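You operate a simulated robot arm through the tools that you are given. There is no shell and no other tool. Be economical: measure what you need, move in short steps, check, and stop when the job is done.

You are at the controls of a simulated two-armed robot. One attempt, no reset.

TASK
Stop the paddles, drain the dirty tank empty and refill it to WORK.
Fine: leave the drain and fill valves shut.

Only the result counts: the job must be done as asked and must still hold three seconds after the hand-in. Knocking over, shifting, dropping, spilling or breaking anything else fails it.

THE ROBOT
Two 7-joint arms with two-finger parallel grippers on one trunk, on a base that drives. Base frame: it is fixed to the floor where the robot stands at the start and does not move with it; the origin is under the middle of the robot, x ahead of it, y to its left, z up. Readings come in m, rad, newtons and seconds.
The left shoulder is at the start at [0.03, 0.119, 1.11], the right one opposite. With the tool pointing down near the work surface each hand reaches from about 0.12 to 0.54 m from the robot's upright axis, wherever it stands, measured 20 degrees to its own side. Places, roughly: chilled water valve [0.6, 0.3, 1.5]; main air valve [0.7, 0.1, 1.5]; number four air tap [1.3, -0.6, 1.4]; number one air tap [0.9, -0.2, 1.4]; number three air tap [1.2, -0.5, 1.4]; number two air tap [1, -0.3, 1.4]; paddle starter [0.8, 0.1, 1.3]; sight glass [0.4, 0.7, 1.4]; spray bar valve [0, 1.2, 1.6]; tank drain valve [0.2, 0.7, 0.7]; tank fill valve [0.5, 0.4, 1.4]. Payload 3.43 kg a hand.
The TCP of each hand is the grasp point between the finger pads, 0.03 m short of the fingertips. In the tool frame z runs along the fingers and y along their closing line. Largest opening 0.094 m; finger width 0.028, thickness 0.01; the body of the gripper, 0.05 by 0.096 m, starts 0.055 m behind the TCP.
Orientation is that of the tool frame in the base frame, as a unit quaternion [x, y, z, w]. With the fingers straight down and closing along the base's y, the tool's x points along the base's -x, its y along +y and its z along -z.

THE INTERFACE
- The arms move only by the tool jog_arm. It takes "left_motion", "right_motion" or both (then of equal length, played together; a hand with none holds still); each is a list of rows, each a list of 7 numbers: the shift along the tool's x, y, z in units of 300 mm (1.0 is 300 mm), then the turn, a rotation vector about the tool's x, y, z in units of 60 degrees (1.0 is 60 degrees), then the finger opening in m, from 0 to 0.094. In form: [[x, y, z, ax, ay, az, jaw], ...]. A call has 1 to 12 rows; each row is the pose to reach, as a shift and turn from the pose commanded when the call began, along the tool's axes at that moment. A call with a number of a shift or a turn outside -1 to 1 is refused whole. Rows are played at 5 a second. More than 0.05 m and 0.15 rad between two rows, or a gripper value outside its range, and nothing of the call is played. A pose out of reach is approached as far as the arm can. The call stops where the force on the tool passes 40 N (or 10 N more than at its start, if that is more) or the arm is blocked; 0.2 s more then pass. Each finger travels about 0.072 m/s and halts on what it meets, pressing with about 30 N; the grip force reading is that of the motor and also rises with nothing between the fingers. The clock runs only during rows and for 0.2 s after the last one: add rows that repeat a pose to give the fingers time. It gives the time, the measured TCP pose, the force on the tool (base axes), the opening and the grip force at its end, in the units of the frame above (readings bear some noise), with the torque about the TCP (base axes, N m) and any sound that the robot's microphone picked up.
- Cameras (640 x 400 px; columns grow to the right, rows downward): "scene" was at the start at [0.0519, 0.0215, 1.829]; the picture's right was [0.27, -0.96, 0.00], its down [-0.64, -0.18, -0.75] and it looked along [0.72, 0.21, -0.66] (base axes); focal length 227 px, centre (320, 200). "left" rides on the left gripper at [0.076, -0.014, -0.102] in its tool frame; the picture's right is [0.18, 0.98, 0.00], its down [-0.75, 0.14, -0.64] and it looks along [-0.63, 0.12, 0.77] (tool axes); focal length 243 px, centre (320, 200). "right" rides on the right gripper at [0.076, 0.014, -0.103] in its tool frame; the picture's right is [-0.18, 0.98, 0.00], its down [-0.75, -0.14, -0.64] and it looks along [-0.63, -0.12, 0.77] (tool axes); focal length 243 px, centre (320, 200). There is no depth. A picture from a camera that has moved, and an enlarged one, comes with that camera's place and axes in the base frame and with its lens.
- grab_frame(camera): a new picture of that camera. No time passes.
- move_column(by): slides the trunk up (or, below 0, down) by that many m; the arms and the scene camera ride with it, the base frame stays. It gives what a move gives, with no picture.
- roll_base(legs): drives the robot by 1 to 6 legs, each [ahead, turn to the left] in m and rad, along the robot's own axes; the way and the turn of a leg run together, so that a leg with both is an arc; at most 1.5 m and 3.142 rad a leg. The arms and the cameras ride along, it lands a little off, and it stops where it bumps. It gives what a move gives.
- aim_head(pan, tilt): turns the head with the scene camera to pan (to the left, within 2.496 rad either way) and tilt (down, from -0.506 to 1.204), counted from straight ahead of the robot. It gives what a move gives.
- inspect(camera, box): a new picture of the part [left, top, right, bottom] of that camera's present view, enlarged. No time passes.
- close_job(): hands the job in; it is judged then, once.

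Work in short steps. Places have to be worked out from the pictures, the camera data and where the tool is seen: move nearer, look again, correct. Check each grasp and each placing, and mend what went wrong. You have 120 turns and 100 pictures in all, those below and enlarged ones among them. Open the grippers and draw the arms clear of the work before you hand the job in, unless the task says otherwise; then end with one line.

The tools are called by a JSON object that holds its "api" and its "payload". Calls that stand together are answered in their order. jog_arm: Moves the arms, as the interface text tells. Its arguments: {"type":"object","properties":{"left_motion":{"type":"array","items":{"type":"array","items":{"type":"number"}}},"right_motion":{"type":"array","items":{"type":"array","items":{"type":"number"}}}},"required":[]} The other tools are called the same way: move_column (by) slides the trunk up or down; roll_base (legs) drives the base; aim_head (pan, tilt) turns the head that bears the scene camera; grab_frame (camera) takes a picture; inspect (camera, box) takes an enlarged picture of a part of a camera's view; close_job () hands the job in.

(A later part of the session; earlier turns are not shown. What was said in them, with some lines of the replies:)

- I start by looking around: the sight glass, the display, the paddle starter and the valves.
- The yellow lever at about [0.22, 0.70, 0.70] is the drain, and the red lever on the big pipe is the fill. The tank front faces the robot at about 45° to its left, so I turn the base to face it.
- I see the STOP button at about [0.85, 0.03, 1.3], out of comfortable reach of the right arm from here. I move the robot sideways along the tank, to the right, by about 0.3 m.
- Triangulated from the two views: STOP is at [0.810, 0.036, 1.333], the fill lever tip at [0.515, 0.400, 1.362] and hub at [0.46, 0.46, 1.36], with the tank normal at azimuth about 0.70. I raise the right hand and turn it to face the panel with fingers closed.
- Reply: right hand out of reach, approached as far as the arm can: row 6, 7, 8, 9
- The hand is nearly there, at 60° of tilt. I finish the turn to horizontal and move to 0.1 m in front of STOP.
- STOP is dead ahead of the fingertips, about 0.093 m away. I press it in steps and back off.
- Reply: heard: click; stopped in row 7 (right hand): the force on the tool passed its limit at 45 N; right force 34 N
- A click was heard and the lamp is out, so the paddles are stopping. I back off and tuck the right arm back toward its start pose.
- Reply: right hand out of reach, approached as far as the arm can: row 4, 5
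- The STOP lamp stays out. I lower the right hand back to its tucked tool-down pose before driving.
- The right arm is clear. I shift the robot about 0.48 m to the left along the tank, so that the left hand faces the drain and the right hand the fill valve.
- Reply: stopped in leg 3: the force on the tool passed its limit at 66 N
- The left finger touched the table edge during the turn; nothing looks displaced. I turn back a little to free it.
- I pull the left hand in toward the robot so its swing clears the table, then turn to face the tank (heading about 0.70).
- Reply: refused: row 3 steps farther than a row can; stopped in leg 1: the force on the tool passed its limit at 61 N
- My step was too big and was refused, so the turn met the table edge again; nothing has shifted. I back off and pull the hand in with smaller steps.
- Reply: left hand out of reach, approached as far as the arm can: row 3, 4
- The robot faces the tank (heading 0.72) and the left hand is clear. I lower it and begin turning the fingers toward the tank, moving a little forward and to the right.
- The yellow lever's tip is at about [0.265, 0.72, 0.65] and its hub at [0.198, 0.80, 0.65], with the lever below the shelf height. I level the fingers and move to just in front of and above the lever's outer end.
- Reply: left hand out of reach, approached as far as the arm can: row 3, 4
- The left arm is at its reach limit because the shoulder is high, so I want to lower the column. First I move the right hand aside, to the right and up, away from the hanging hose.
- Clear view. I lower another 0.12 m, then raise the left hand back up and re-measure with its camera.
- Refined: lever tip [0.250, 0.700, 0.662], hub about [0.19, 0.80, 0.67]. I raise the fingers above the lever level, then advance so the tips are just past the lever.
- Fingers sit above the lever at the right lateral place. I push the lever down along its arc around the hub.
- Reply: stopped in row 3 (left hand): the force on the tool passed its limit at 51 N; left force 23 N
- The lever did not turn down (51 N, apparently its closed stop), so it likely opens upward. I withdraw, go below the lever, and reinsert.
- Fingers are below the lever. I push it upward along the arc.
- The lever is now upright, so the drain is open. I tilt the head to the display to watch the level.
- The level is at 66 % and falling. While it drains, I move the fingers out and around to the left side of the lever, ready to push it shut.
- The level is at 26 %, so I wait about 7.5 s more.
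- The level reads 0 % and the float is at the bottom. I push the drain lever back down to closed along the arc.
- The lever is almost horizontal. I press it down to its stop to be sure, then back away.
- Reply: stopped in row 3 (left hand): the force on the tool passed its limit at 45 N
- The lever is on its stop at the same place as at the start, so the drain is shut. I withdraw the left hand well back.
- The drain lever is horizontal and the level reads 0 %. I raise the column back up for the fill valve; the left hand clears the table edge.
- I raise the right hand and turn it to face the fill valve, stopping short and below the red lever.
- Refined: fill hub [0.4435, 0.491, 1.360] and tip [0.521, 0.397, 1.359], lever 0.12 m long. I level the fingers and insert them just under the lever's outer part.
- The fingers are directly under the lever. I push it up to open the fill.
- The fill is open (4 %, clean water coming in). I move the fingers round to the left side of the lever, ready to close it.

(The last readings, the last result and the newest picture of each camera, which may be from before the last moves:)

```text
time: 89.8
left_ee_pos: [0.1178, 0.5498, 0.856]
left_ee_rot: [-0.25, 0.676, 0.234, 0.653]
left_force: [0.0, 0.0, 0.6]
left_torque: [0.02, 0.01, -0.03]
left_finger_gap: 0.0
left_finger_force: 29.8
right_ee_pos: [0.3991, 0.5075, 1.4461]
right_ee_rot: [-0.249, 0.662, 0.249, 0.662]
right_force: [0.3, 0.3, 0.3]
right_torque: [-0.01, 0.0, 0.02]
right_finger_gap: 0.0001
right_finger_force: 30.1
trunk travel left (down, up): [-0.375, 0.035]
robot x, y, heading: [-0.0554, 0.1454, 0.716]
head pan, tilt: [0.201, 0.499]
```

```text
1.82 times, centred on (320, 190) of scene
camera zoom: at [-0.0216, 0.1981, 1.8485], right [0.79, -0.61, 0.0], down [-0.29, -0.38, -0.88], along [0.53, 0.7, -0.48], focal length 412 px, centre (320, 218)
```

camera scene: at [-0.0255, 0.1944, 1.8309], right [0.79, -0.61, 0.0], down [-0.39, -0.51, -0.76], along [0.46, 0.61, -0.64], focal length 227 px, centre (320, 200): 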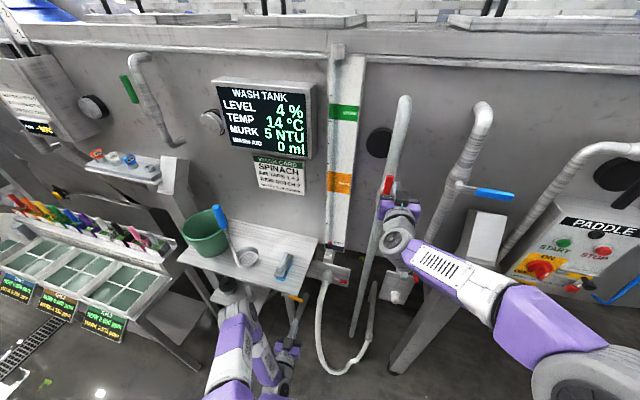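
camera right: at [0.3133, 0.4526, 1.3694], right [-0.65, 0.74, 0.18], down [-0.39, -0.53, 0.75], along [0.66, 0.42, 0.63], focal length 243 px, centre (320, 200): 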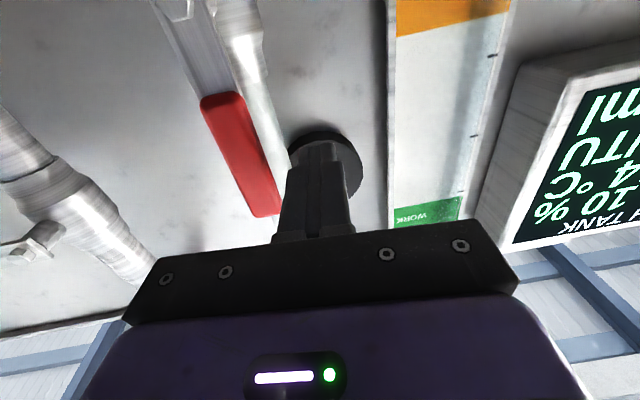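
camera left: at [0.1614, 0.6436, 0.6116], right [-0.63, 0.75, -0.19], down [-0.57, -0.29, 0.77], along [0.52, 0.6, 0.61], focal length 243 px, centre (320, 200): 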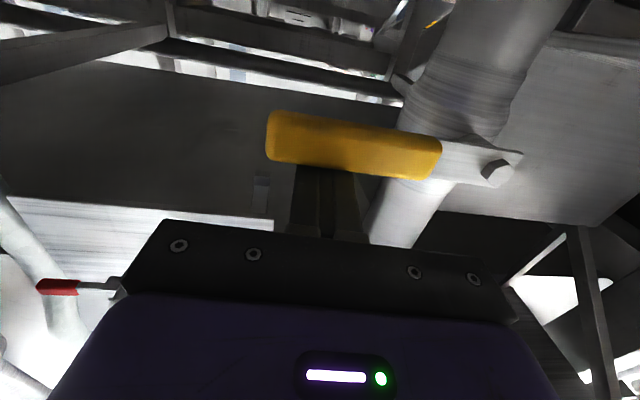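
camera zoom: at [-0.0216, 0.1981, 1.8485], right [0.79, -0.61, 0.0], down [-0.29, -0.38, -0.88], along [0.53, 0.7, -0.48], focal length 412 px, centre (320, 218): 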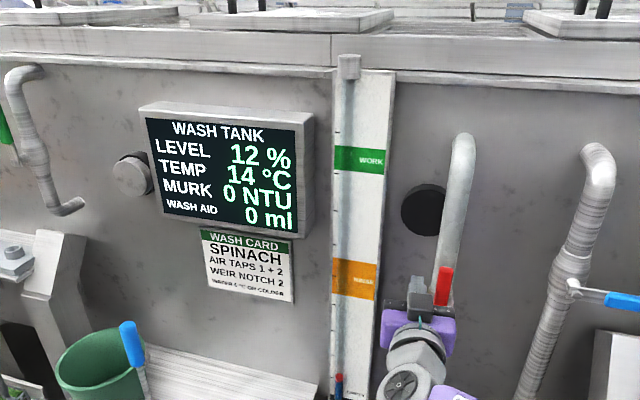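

It fills at about 3.3 %/s and reads 12 % now. The fingers are in place on the closing side, so I wait about 13 s and re-read.

{"api": "jog_arm", "payload": {"right_motion": [[0, 0, 0, 0, 0, 0, 0], [0, 0, 0, 0, 0, 0, 0], [0, 0, 0, 0, 0, 0, 0], [0, 0, 0, 0, 0, 0, 0], [0, 0, 0, 0, 0, 0, 0], [0, 0, 0, 0, 0, 0, 0], [0, 0, 0, 0, 0, 0, 0], [0, 0, 0, 0, 0, 0, 0], [0, 0, 0, 0, 0, 0, 0], [0, 0, 0, 0, 0, 0, 0], [0, 0, 0, 0, 0, 0, 0], [0, 0, 0, 0, 0, 0, 0]]}}

{"api": "jog_arm", "payload": {"right_motion": [[0, 0, 0, 0, 0, 0, 0], [0, 0, 0, 0, 0, 0, 0], [0, 0, 0, 0, 0, 0, 0], [0, 0, 0, 0, 0, 0, 0], [0, 0, 0, 0, 0, 0, 0], [0, 0, 0, 0, 0, 0, 0], [0, 0, 0, 0, 0, 0, 0], [0, 0, 0, 0, 0, 0, 0], [0, 0, 0, 0, 0, 0, 0], [0, 0, 0, 0, 0, 0, 0], [0, 0, 0, 0, 0, 0, 0], [0, 0, 0, 0, 0, 0, 0]]}}

{"api": "jog_arm", "payload": {"right_motion": [[0, 0, 0, 0, 0, 0, 0], [0, 0, 0, 0, 0, 0, 0], [0, 0, 0, 0, 0, 0, 0], [0, 0, 0, 0, 0, 0, 0], [0, 0, 0, 0, 0, 0, 0], [0, 0, 0, 0, 0, 0, 0], [0, 0, 0, 0, 0, 0, 0], [0, 0, 0, 0, 0, 0, 0], [0, 0, 0, 0, 0, 0, 0], [0, 0, 0, 0, 0, 0, 0], [0, 0, 0, 0, 0, 0, 0], [0, 0, 0, 0, 0, 0, 0]]}}

{"api": "jog_arm", "payload": {"right_motion": [[0, 0, 0, 0, 0, 0, 0], [0, 0, 0, 0, 0, 0, 0], [0, 0, 0, 0, 0, 0, 0], [0, 0, 0, 0, 0, 0, 0], [0, 0, 0, 0, 0, 0, 0], [0, 0, 0, 0, 0, 0, 0], [0, 0, 0, 0, 0, 0, 0], [0, 0, 0, 0, 0, 0, 0], [0, 0, 0, 0, 0, 0, 0], [0, 0, 0, 0, 0, 0, 0], [0, 0, 0, 0, 0, 0, 0], [0, 0, 0, 0, 0, 0, 0]]}}

{"api": "jog_arm", "payload": {"right_motion": [[0, 0, 0, 0, 0, 0, 0], [0, 0, 0, 0, 0, 0, 0], [0, 0, 0, 0, 0, 0, 0], [0, 0, 0, 0, 0, 0, 0], [0, 0, 0, 0, 0, 0, 0], [0, 0, 0, 0, 0, 0, 0], [0, 0, 0, 0, 0, 0, 0], [0, 0, 0, 0, 0, 0, 0], [0, 0, 0, 0, 0, 0, 0], [0, 0, 0, 0, 0, 0, 0], [0, 0, 0, 0, 0, 0, 0], [0, 0, 0, 0, 0, 0, 0]]}}

{"api": "inspect", "payload": {"camera": "scene", "box": [200, 80, 440, 300]}}

```text
time: 92.3
left_ee_pos: [0.1179, 0.5505, 0.8566]
left_ee_rot: [-0.25, 0.676, 0.233, 0.653]
left_force: [0.1, -1.1, 0.5]
left_torque: [-0.02, 0.01, -0.03]
left_finger_gap: 0.0
left_finger_force: 30.3
right_ee_pos: [0.3994, 0.5067, 1.4457]
right_ee_rot: [-0.249, 0.662, 0.249, 0.662]
right_force: [-0.3, -0.9, 0.3]
right_torque: [-0.01, 0.0, 0.03]
right_finger_gap: 0.0001
right_finger_force: 29.8
trunk travel left (down, up): [-0.375, 0.035]
robot x, y, heading: [-0.0601, 0.1479, 0.711]
head pan, tilt: [0.201, 0.499]
```

```text
time: 95.0
left_ee_pos: [0.119, 0.5494, 0.8562]
left_ee_rot: [-0.25, 0.676, 0.234, 0.653]
left_force: [-0.2, -0.9, 0.3]
left_torque: [0.0, 0.0, -0.04]
left_finger_gap: 0.0
left_finger_force: 30.1
right_ee_pos: [0.3981, 0.5071, 1.4462]
right_ee_rot: [-0.248, 0.662, 0.249, 0.662]
right_force: [-0.7, -0.2, 0.2]
right_torque: [-0.02, 0.02, 0.02]
right_finger_gap: 0.0
right_finger_force: 30.2
trunk travel left (down, up): [-0.375, 0.035]
robot x, y, heading: [-0.0548, 0.1498, 0.715]
head pan, tilt: [0.201, 0.499]
```

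```text
time: 97.5
left_ee_pos: [0.1185, 0.55, 0.8571]
left_ee_rot: [-0.251, 0.676, 0.234, 0.652]
left_force: [0.0, -0.1, 0.1]
left_torque: [0.01, -0.03, -0.02]
left_finger_gap: 0.0001
left_finger_force: 30.4
right_ee_pos: [0.3989, 0.5077, 1.4457]
right_ee_rot: [-0.248, 0.662, 0.248, 0.662]
right_force: [-0.1, 0.5, -0.2]
right_torque: [0.0, 0.03, -0.01]
right_finger_gap: 0.0001
right_finger_force: 29.8
trunk travel left (down, up): [-0.375, 0.035]
robot x, y, heading: [-0.0529, 0.1472, 0.715]
head pan, tilt: [0.201, 0.499]
```

```text
time: 100.2
left_ee_pos: [0.1168, 0.5496, 0.8577]
left_ee_rot: [-0.25, 0.675, 0.235, 0.653]
left_force: [0.5, 0.0, -0.5]
left_torque: [0.02, 0.01, -0.02]
left_finger_gap: 0.0001
left_finger_force: 29.7
right_ee_pos: [0.3993, 0.5077, 1.4448]
right_ee_rot: [-0.248, 0.662, 0.248, 0.662]
right_force: [-0.1, 0.5, -1.0]
right_torque: [0.0, -0.01, -0.02]
right_finger_gap: 0.0
right_finger_force: 29.7
trunk travel left (down, up): [-0.375, 0.035]
robot x, y, heading: [-0.056, 0.1466, 0.721]
head pan, tilt: [0.201, 0.499]
```

```text
time: 102.8
left_ee_pos: [0.1183, 0.55, 0.8573]
left_ee_rot: [-0.25, 0.676, 0.234, 0.653]
left_force: [-0.6, -1.0, 0.2]
left_torque: [-0.01, -0.02, 0.0]
left_finger_gap: 0.0
left_finger_force: 30.0
right_ee_pos: [0.3981, 0.5069, 1.4453]
right_ee_rot: [-0.249, 0.662, 0.249, 0.662]
right_force: [0.1, -0.3, 0.7]
right_torque: [-0.01, -0.04, -0.01]
right_finger_gap: 0.0
right_finger_force: 30.3
trunk travel left (down, up): [-0.375, 0.035]
robot x, y, heading: [-0.0527, 0.1444, 0.721]
head pan, tilt: [0.201, 0.499]
```

```text
1.82 times, centred on (320, 190) of scene
camera zoom: at [-0.0216, 0.1983, 1.8486], right [0.79, -0.61, 0.0], down [-0.29, -0.38, -0.88], along [0.53, 0.7, -0.48], focal length 412 px, centre (320, 218)
```

zoom: 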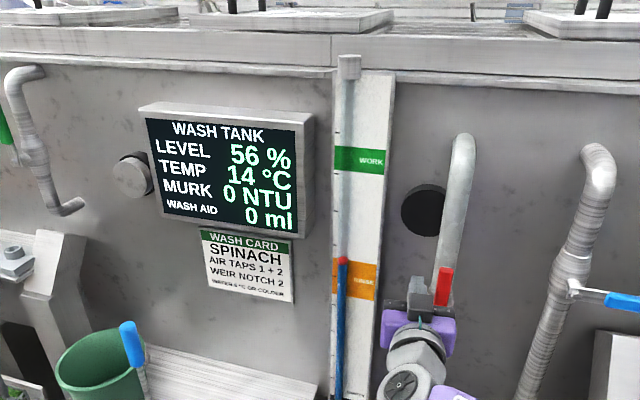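

The level is 56 %. From geometry, the WORK band (z 1.578–1.624) corresponds to about 79–86 %, centre about 82.5 %. I wait 5 s and re-read.

{"api": "jog_arm", "payload": {"right_motion": [[0, 0, 0, 0, 0, 0, 0], [0, 0, 0, 0, 0, 0, 0], [0, 0, 0, 0, 0, 0, 0], [0, 0, 0, 0, 0, 0, 0], [0, 0, 0, 0, 0, 0, 0], [0, 0, 0, 0, 0, 0, 0], [0, 0, 0, 0, 0, 0, 0], [0, 0, 0, 0, 0, 0, 0], [0, 0, 0, 0, 0, 0, 0], [0, 0, 0, 0, 0, 0, 0], [0, 0, 0, 0, 0, 0, 0], [0, 0, 0, 0, 0, 0, 0]]}}

{"api": "jog_arm", "payload": {"right_motion": [[0, 0, 0, 0, 0, 0, 0], [0, 0, 0, 0, 0, 0, 0], [0, 0, 0, 0, 0, 0, 0], [0, 0, 0, 0, 0, 0, 0], [0, 0, 0, 0, 0, 0, 0], [0, 0, 0, 0, 0, 0, 0], [0, 0, 0, 0, 0, 0, 0], [0, 0, 0, 0, 0, 0, 0], [0, 0, 0, 0, 0, 0, 0], [0, 0, 0, 0, 0, 0, 0], [0, 0, 0, 0, 0, 0, 0], [0, 0, 0, 0, 0, 0, 0]]}}

{"api": "inspect", "payload": {"camera": "scene", "box": [230, 100, 370, 200]}}

```text
time: 105.3
left_ee_pos: [0.1176, 0.5502, 0.8569]
left_ee_rot: [-0.25, 0.676, 0.233, 0.652]
left_force: [0.3, 0.1, 0.6]
left_torque: [-0.02, 0.01, -0.03]
left_finger_gap: 0.0
left_finger_force: 30.6
right_ee_pos: [0.3997, 0.5068, 1.4456]
right_ee_rot: [-0.249, 0.662, 0.249, 0.662]
right_force: [-0.2, 1.4, -0.4]
right_torque: [0.0, -0.02, -0.03]
right_finger_gap: 0.0
right_finger_force: 30.0
trunk travel left (down, up): [-0.375, 0.035]
robot x, y, heading: [-0.0568, 0.1466, 0.72]
head pan, tilt: [0.201, 0.499]
```

```text
time: 108.0
left_ee_pos: [0.1174, 0.55, 0.8567]
left_ee_rot: [-0.249, 0.676, 0.233, 0.653]
left_force: [0.1, -0.1, -0.4]
left_torque: [0.03, -0.01, 0.0]
left_finger_gap: 0.0001
left_finger_force: 29.9
right_ee_pos: [0.3973, 0.5076, 1.445]
right_ee_rot: [-0.249, 0.662, 0.249, 0.662]
right_force: [0.4, 1.0, 0.4]
right_torque: [-0.01, -0.01, 0.02]
right_finger_gap: 0.0
right_finger_force: 29.8
trunk travel left (down, up): [-0.375, 0.035]
robot x, y, heading: [-0.0574, 0.1477, 0.713]
head pan, tilt: [0.201, 0.499]
```

```text
4.00 times, centred on (300, 150) of scene
camera zoom: at [-0.0216, 0.1983, 1.8486], right [0.79, -0.61, 0.0], down [-0.29, -0.38, -0.88], along [0.53, 0.7, -0.48], focal length 907 px, centre (400, 400)
```

zoom: 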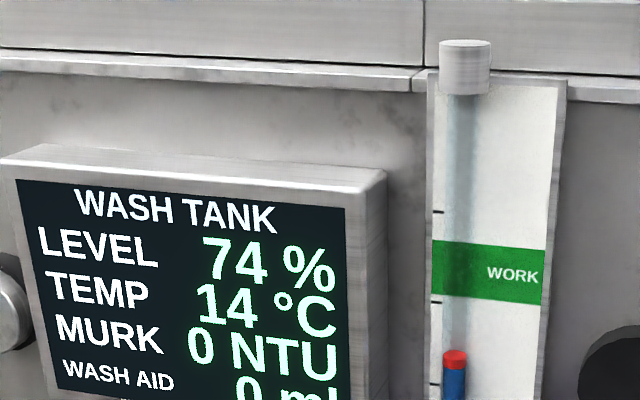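

At 74 %, the ticks show 10 % each, which puts WORK at about 80.5–87 % with the centre at 83.7 %. I wait 1.8 s more, to about 80 %, then push the lever closed.

{"api": "jog_arm", "payload": {"right_motion": [[0, 0, 0, 0, 0, 0, 0], [0, 0, 0, 0, 0, 0, 0], [0, 0, 0, 0, 0, 0, 0], [0, 0, 0, 0, 0, 0, 0], [0, 0, 0, 0, 0, 0, 0], [0, 0, 0, 0, 0, 0, 0], [0, 0, 0, 0, 0, 0, 0], [0, 0, 0, 0, 0, 0, 0]]}}

{"api": "jog_arm", "payload": {"right_motion": [[0.007, -0.06, 0, 0, 0, 0, 0], [-0.003, -0.133, 0, 0, 0, 0, 0], [0.003, -0.21, 0, 0, 0, 0, 0], [0.033, -0.28, 0, 0, 0, 0, 0], [0.077, -0.34, 0, 0, 0, 0, 0], [0.137, -0.387, 0, 0, 0, 0, 0], [0.203, -0.417, 0, 0, 0, 0, 0], [0.22, -0.417, 0, 0, 0, 0, 0], [0.235, -0.417, 0, 0, 0, 0, 0]]}}

{"api": "inspect", "payload": {"camera": "scene", "box": [230, 100, 450, 260]}}

{"api": "grab_frame", "payload": {"camera": "right"}}

```text
time: 109.8
left_ee_pos: [0.1181, 0.55, 0.8561]
left_ee_rot: [-0.25, 0.676, 0.234, 0.652]
left_force: [0.1, 0.0, -0.3]
left_torque: [0.01, -0.01, 0.04]
left_finger_gap: 0.0
left_finger_force: 29.9
right_ee_pos: [0.3993, 0.5082, 1.4459]
right_ee_rot: [-0.248, 0.662, 0.248, 0.662]
right_force: [0.1, -1.1, 0.2]
right_torque: [0.01, 0.03, -0.03]
right_finger_gap: 0.0
right_finger_force: 30.4
trunk travel left (down, up): [-0.375, 0.035]
robot x, y, heading: [-0.0556, 0.1475, 0.713]
head pan, tilt: [0.201, 0.499]
```

```text
time: 111.8
left_ee_pos: [0.1182, 0.5501, 0.8583]
left_ee_rot: [-0.249, 0.676, 0.233, 0.653]
left_force: [-0.1, -0.2, 0.0]
left_torque: [-0.04, 0.01, 0.0]
left_finger_gap: 0.0
left_finger_force: 30.3
right_ee_pos: [0.4815, 0.4135, 1.384]
right_ee_rot: [-0.245, 0.656, 0.251, 0.669]
right_force: [9.4, 3.4, 30.7]
right_torque: [0.29, -0.29, 0.17]
right_finger_gap: 0.0
right_finger_force: 29.4
trunk travel left (down, up): [-0.375, 0.035]
robot x, y, heading: [-0.0539, 0.1457, 0.711]
head pan, tilt: [0.201, 0.499]
```

```text
2.50 times, centred on (340, 180) of scene
camera zoom: at [-0.0226, 0.1977, 1.849], right [0.79, -0.61, 0.0], down [-0.29, -0.38, -0.88], along [0.53, 0.7, -0.48], focal length 567 px, centre (270, 250)
```

zoom: 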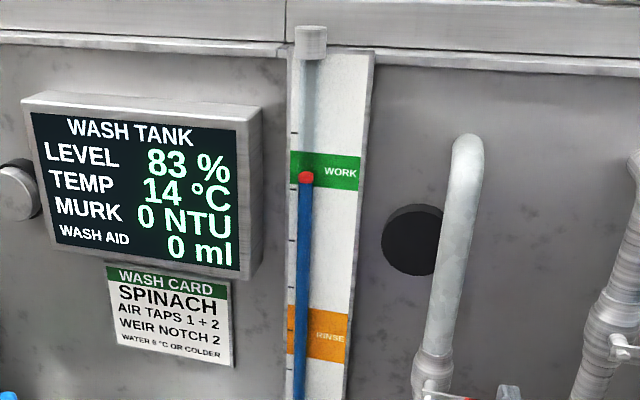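

```text
37 pictures are left
camera right: at [0.3971, 0.3581, 1.3056], right [-0.65, 0.74, 0.19], down [-0.4, -0.54, 0.74], along [0.65, 0.4, 0.65], focal length 243 px, centre (320, 200)
```

right: 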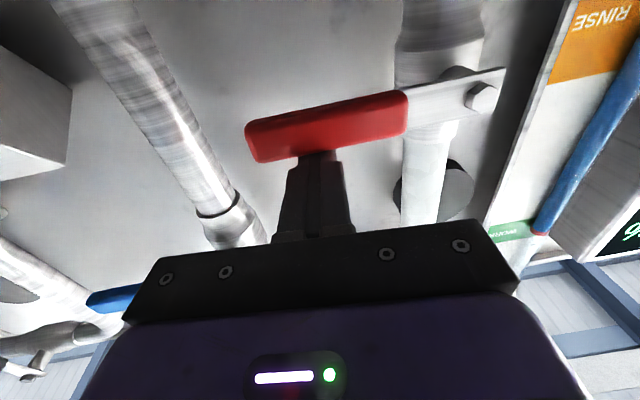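

The level reads 83 % with the float inside WORK, and the lever pushes back with 30 N at its stop. I withdraw the hand and check that the level holds.

{"api": "jog_arm", "payload": {"right_motion": [[-0.06, 0, 0, 0, 0, 0, 0], [-0.06, 0, -0.13, 0, 0, 0, 0], [-0.06, -0.05, -0.27, 0, 0, 0, 0], [-0.03, -0.1, -0.4, 0, 0, 0, 0]]}}

{"api": "aim_head", "payload": {"pan": 0.2, "tilt": 0.6}}

{"api": "grab_frame", "payload": {"camera": "scene"}}

{"api": "inspect", "payload": {"camera": "scene", "box": [200, 70, 440, 250]}}

{"api": "grab_frame", "payload": {"camera": "right"}}

```text
time: 112.8
left_ee_pos: [0.1178, 0.5488, 0.8574]
left_ee_rot: [-0.249, 0.675, 0.234, 0.654]
left_force: [-0.4, 0.3, 0.1]
left_torque: [0.01, -0.05, 0.0]
left_finger_gap: 0.0
left_finger_force: 30.0
right_ee_pos: [0.4082, 0.3101, 1.3846]
right_ee_rot: [-0.249, 0.662, 0.25, 0.661]
right_force: [0.8, 0.2, 0.1]
right_torque: [0.0, 0.0, 0.0]
right_finger_gap: 0.0002
right_finger_force: 30.3
trunk travel left (down, up): [-0.375, 0.035]
robot x, y, heading: [-0.0562, 0.1475, 0.715]
head pan, tilt: [0.201, 0.499]
```

```text
time: 113.4
left_ee_pos: [0.1172, 0.5501, 0.857]
left_ee_rot: [-0.25, 0.676, 0.234, 0.653]
left_force: [0.5, 0.2, -0.2]
left_torque: [-0.02, -0.01, -0.01]
left_finger_gap: 0.0
left_finger_force: 29.9
right_ee_pos: [0.4107, 0.3135, 1.3854]
right_ee_rot: [-0.249, 0.662, 0.249, 0.661]
right_force: [0.0, 0.3, 0.4]
right_torque: [0.02, 0.01, 0.0]
right_finger_gap: 0.0
right_finger_force: 30.9
trunk travel left (down, up): [-0.375, 0.035]
robot x, y, heading: [-0.057, 0.1478, 0.72]
head pan, tilt: [0.201, 0.6]
```

```text
36 pictures are left
camera scene: at [-0.023, 0.1966, 1.8395], right [0.79, -0.61, 0.0], down [-0.34, -0.45, -0.83], along [0.5, 0.66, -0.56], focal length 227 px, centre (320, 200)
```

scene: 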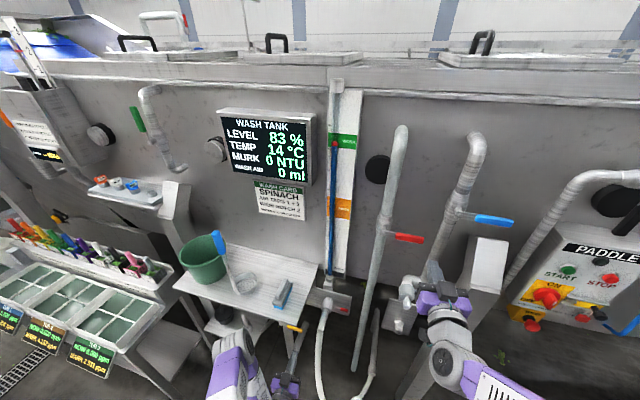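

```text
2.22 times, centred on (320, 160) of scene
camera zoom: at [-0.023, 0.1966, 1.8395], right [0.79, -0.61, 0.0], down [-0.34, -0.45, -0.83], along [0.5, 0.66, -0.56], focal length 504 px, centre (320, 289)
```

zoom: 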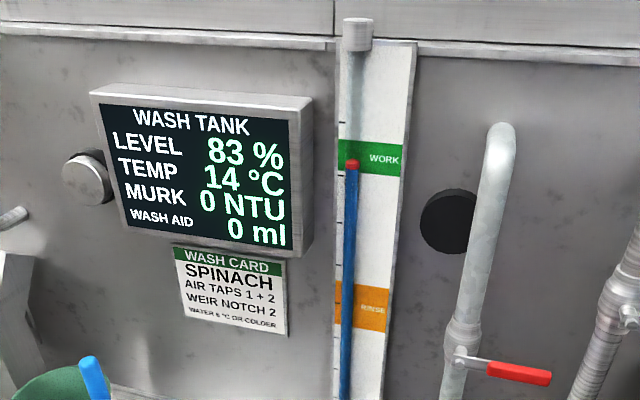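

```text
34 pictures are left
camera right: at [0.3246, 0.2567, 1.3081], right [-0.65, 0.74, 0.18], down [-0.39, -0.53, 0.75], along [0.66, 0.42, 0.63], focal length 243 px, centre (320, 200)
```

right: 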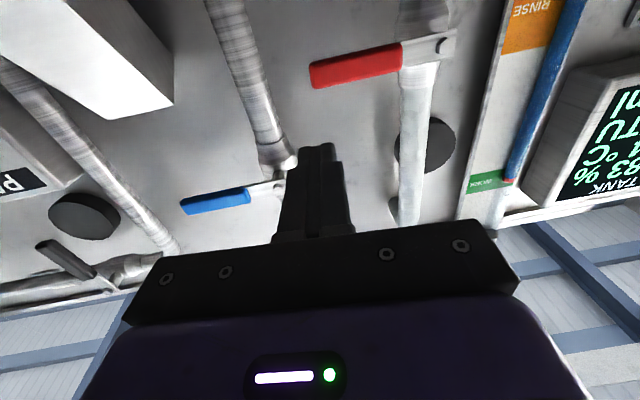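

The level holds at 83 %, the fill lever is back horizontal, the drain is shut and the paddle lamp is out. I draw the hands back a little more and open the grippers, then take a last look.

{"api": "jog_arm", "payload": {"right_motion": [[0.1, -0.03, -0.05, 0, 0.1, 0, 0.02], [0.2, -0.06, -0.1, 0, 0.2, 0, 0.04], [0.3, -0.09, -0.15, 0, 0.3, 0, 0.06], [0.4, -0.12, -0.2, 0, 0.4, 0, 0.094], [0.4, -0.12, -0.2, 0, 0.4, 0, 0.094], [0.4, -0.12, -0.2, 0, 0.4, 0, 0.094], [0.4, -0.12, -0.2, 0, 0.4, 0, 0.094], [0.4, -0.12, -0.2, 0, 0.4, 0, 0.094]], "left_motion": [[0, 0, -0.03, 0, 0, 0, 0.02], [0, 0, -0.06, 0, 0, 0, 0.04], [0, 0, -0.09, 0, 0, 0, 0.06], [0, 0, -0.12, 0, 0, 0, 0.094], [0, 0, -0.12, 0, 0, 0, 0.094], [0, 0, -0.12, 0, 0, 0, 0.094], [0, 0, -0.12, 0, 0, 0, 0.094], [0, 0, -0.12, 0, 0, 0, 0.094]]}}

{"api": "grab_frame", "payload": {"camera": "scene"}}

{"api": "inspect", "payload": {"camera": "scene", "box": [200, 70, 440, 250]}}

{"api": "inspect", "payload": {"camera": "scene", "box": [160, 220, 400, 380]}}

{"api": "inspect", "payload": {"camera": "scene", "box": [480, 220, 640, 340]}}

```text
time: 115.2
left_ee_pos: [0.0905, 0.5265, 0.8565]
left_ee_rot: [-0.249, 0.676, 0.233, 0.653]
left_force: [0.2, -0.2, 0.0]
left_torque: [-0.01, 0.02, -0.01]
left_finger_gap: 0.0941
left_finger_force: 0.1
right_ee_pos: [0.4201, 0.2635, 1.2794]
right_ee_rot: [-0.295, 0.785, 0.192, 0.509]
right_force: [0.3, -0.2, -0.7]
right_torque: [-0.03, -0.02, -0.02]
right_finger_gap: 0.0938
right_finger_force: 0.0
right hand out of reach, approached as far as the arm can: row 2, 3, 4, 5, 6, 7, 8
trunk travel left (down, up): [-0.375, 0.035]
robot x, y, heading: [-0.057, 0.1435, 0.715]
head pan, tilt: [0.201, 0.6]
```

```text
33 pictures are left
camera scene: at [-0.0233, 0.1962, 1.8395], right [0.79, -0.61, 0.0], down [-0.34, -0.45, -0.83], along [0.5, 0.66, -0.56], focal length 227 px, centre (320, 200)
```

scene: 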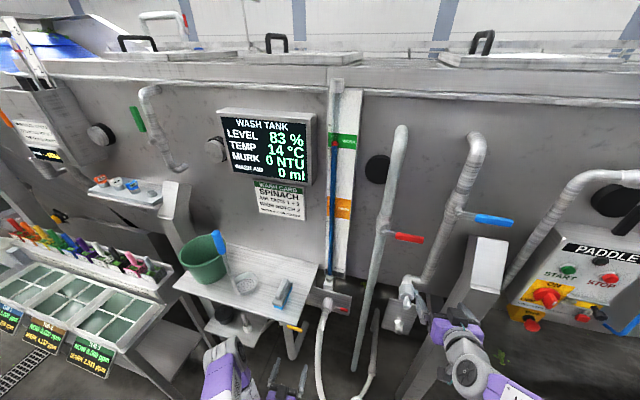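

```text
2.22 times, centred on (320, 160) of scene
camera zoom: at [-0.0233, 0.1962, 1.8395], right [0.79, -0.61, 0.0], down [-0.34, -0.45, -0.83], along [0.5, 0.66, -0.56], focal length 504 px, centre (320, 289)
```

zoom: 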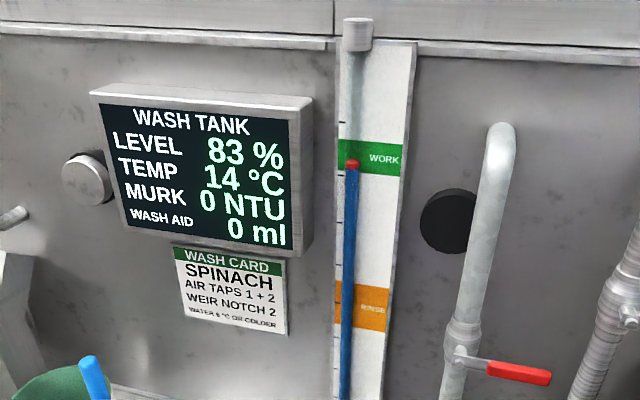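

```text
2.50 times, centred on (280, 300) of scene
camera zoom: at [-0.0233, 0.1962, 1.8395], right [0.79, -0.61, 0.0], down [-0.34, -0.45, -0.83], along [0.5, 0.66, -0.56], focal length 567 px, centre (420, -50)
```

zoom: 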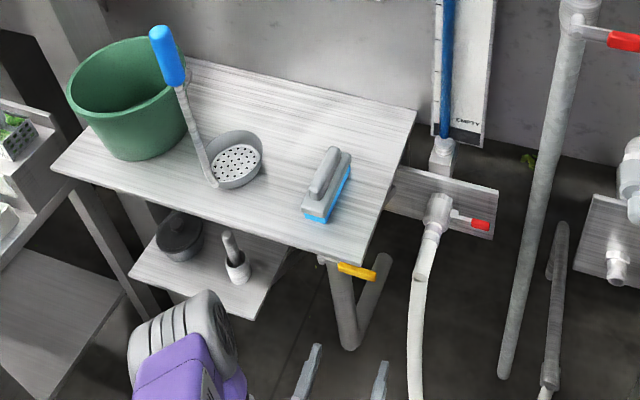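

```text
3.33 times, centred on (560, 280) of scene
camera zoom: at [-0.0233, 0.1962, 1.8395], right [0.79, -0.61, 0.0], down [-0.34, -0.45, -0.83], along [0.5, 0.66, -0.56], focal length 756 px, centre (-480, -67)
```

zoom: 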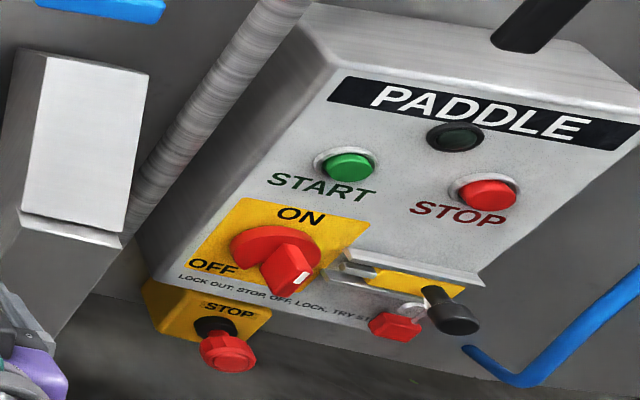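

Everything checks out: the level is steady in WORK, both valves are shut, the paddle lamp is off and nothing on the table has moved. I hand the job in.

{"api": "close_job", "payload": {}}

```text
The job is handed in.
```

The paddles are stopped, and the dirty tank was drained to 0 % and refilled with clean water to 83 %, inside the WORK band. The drain and fill valves are both shut; the left gripper touched the table edge twice while turning, but nothing moved.
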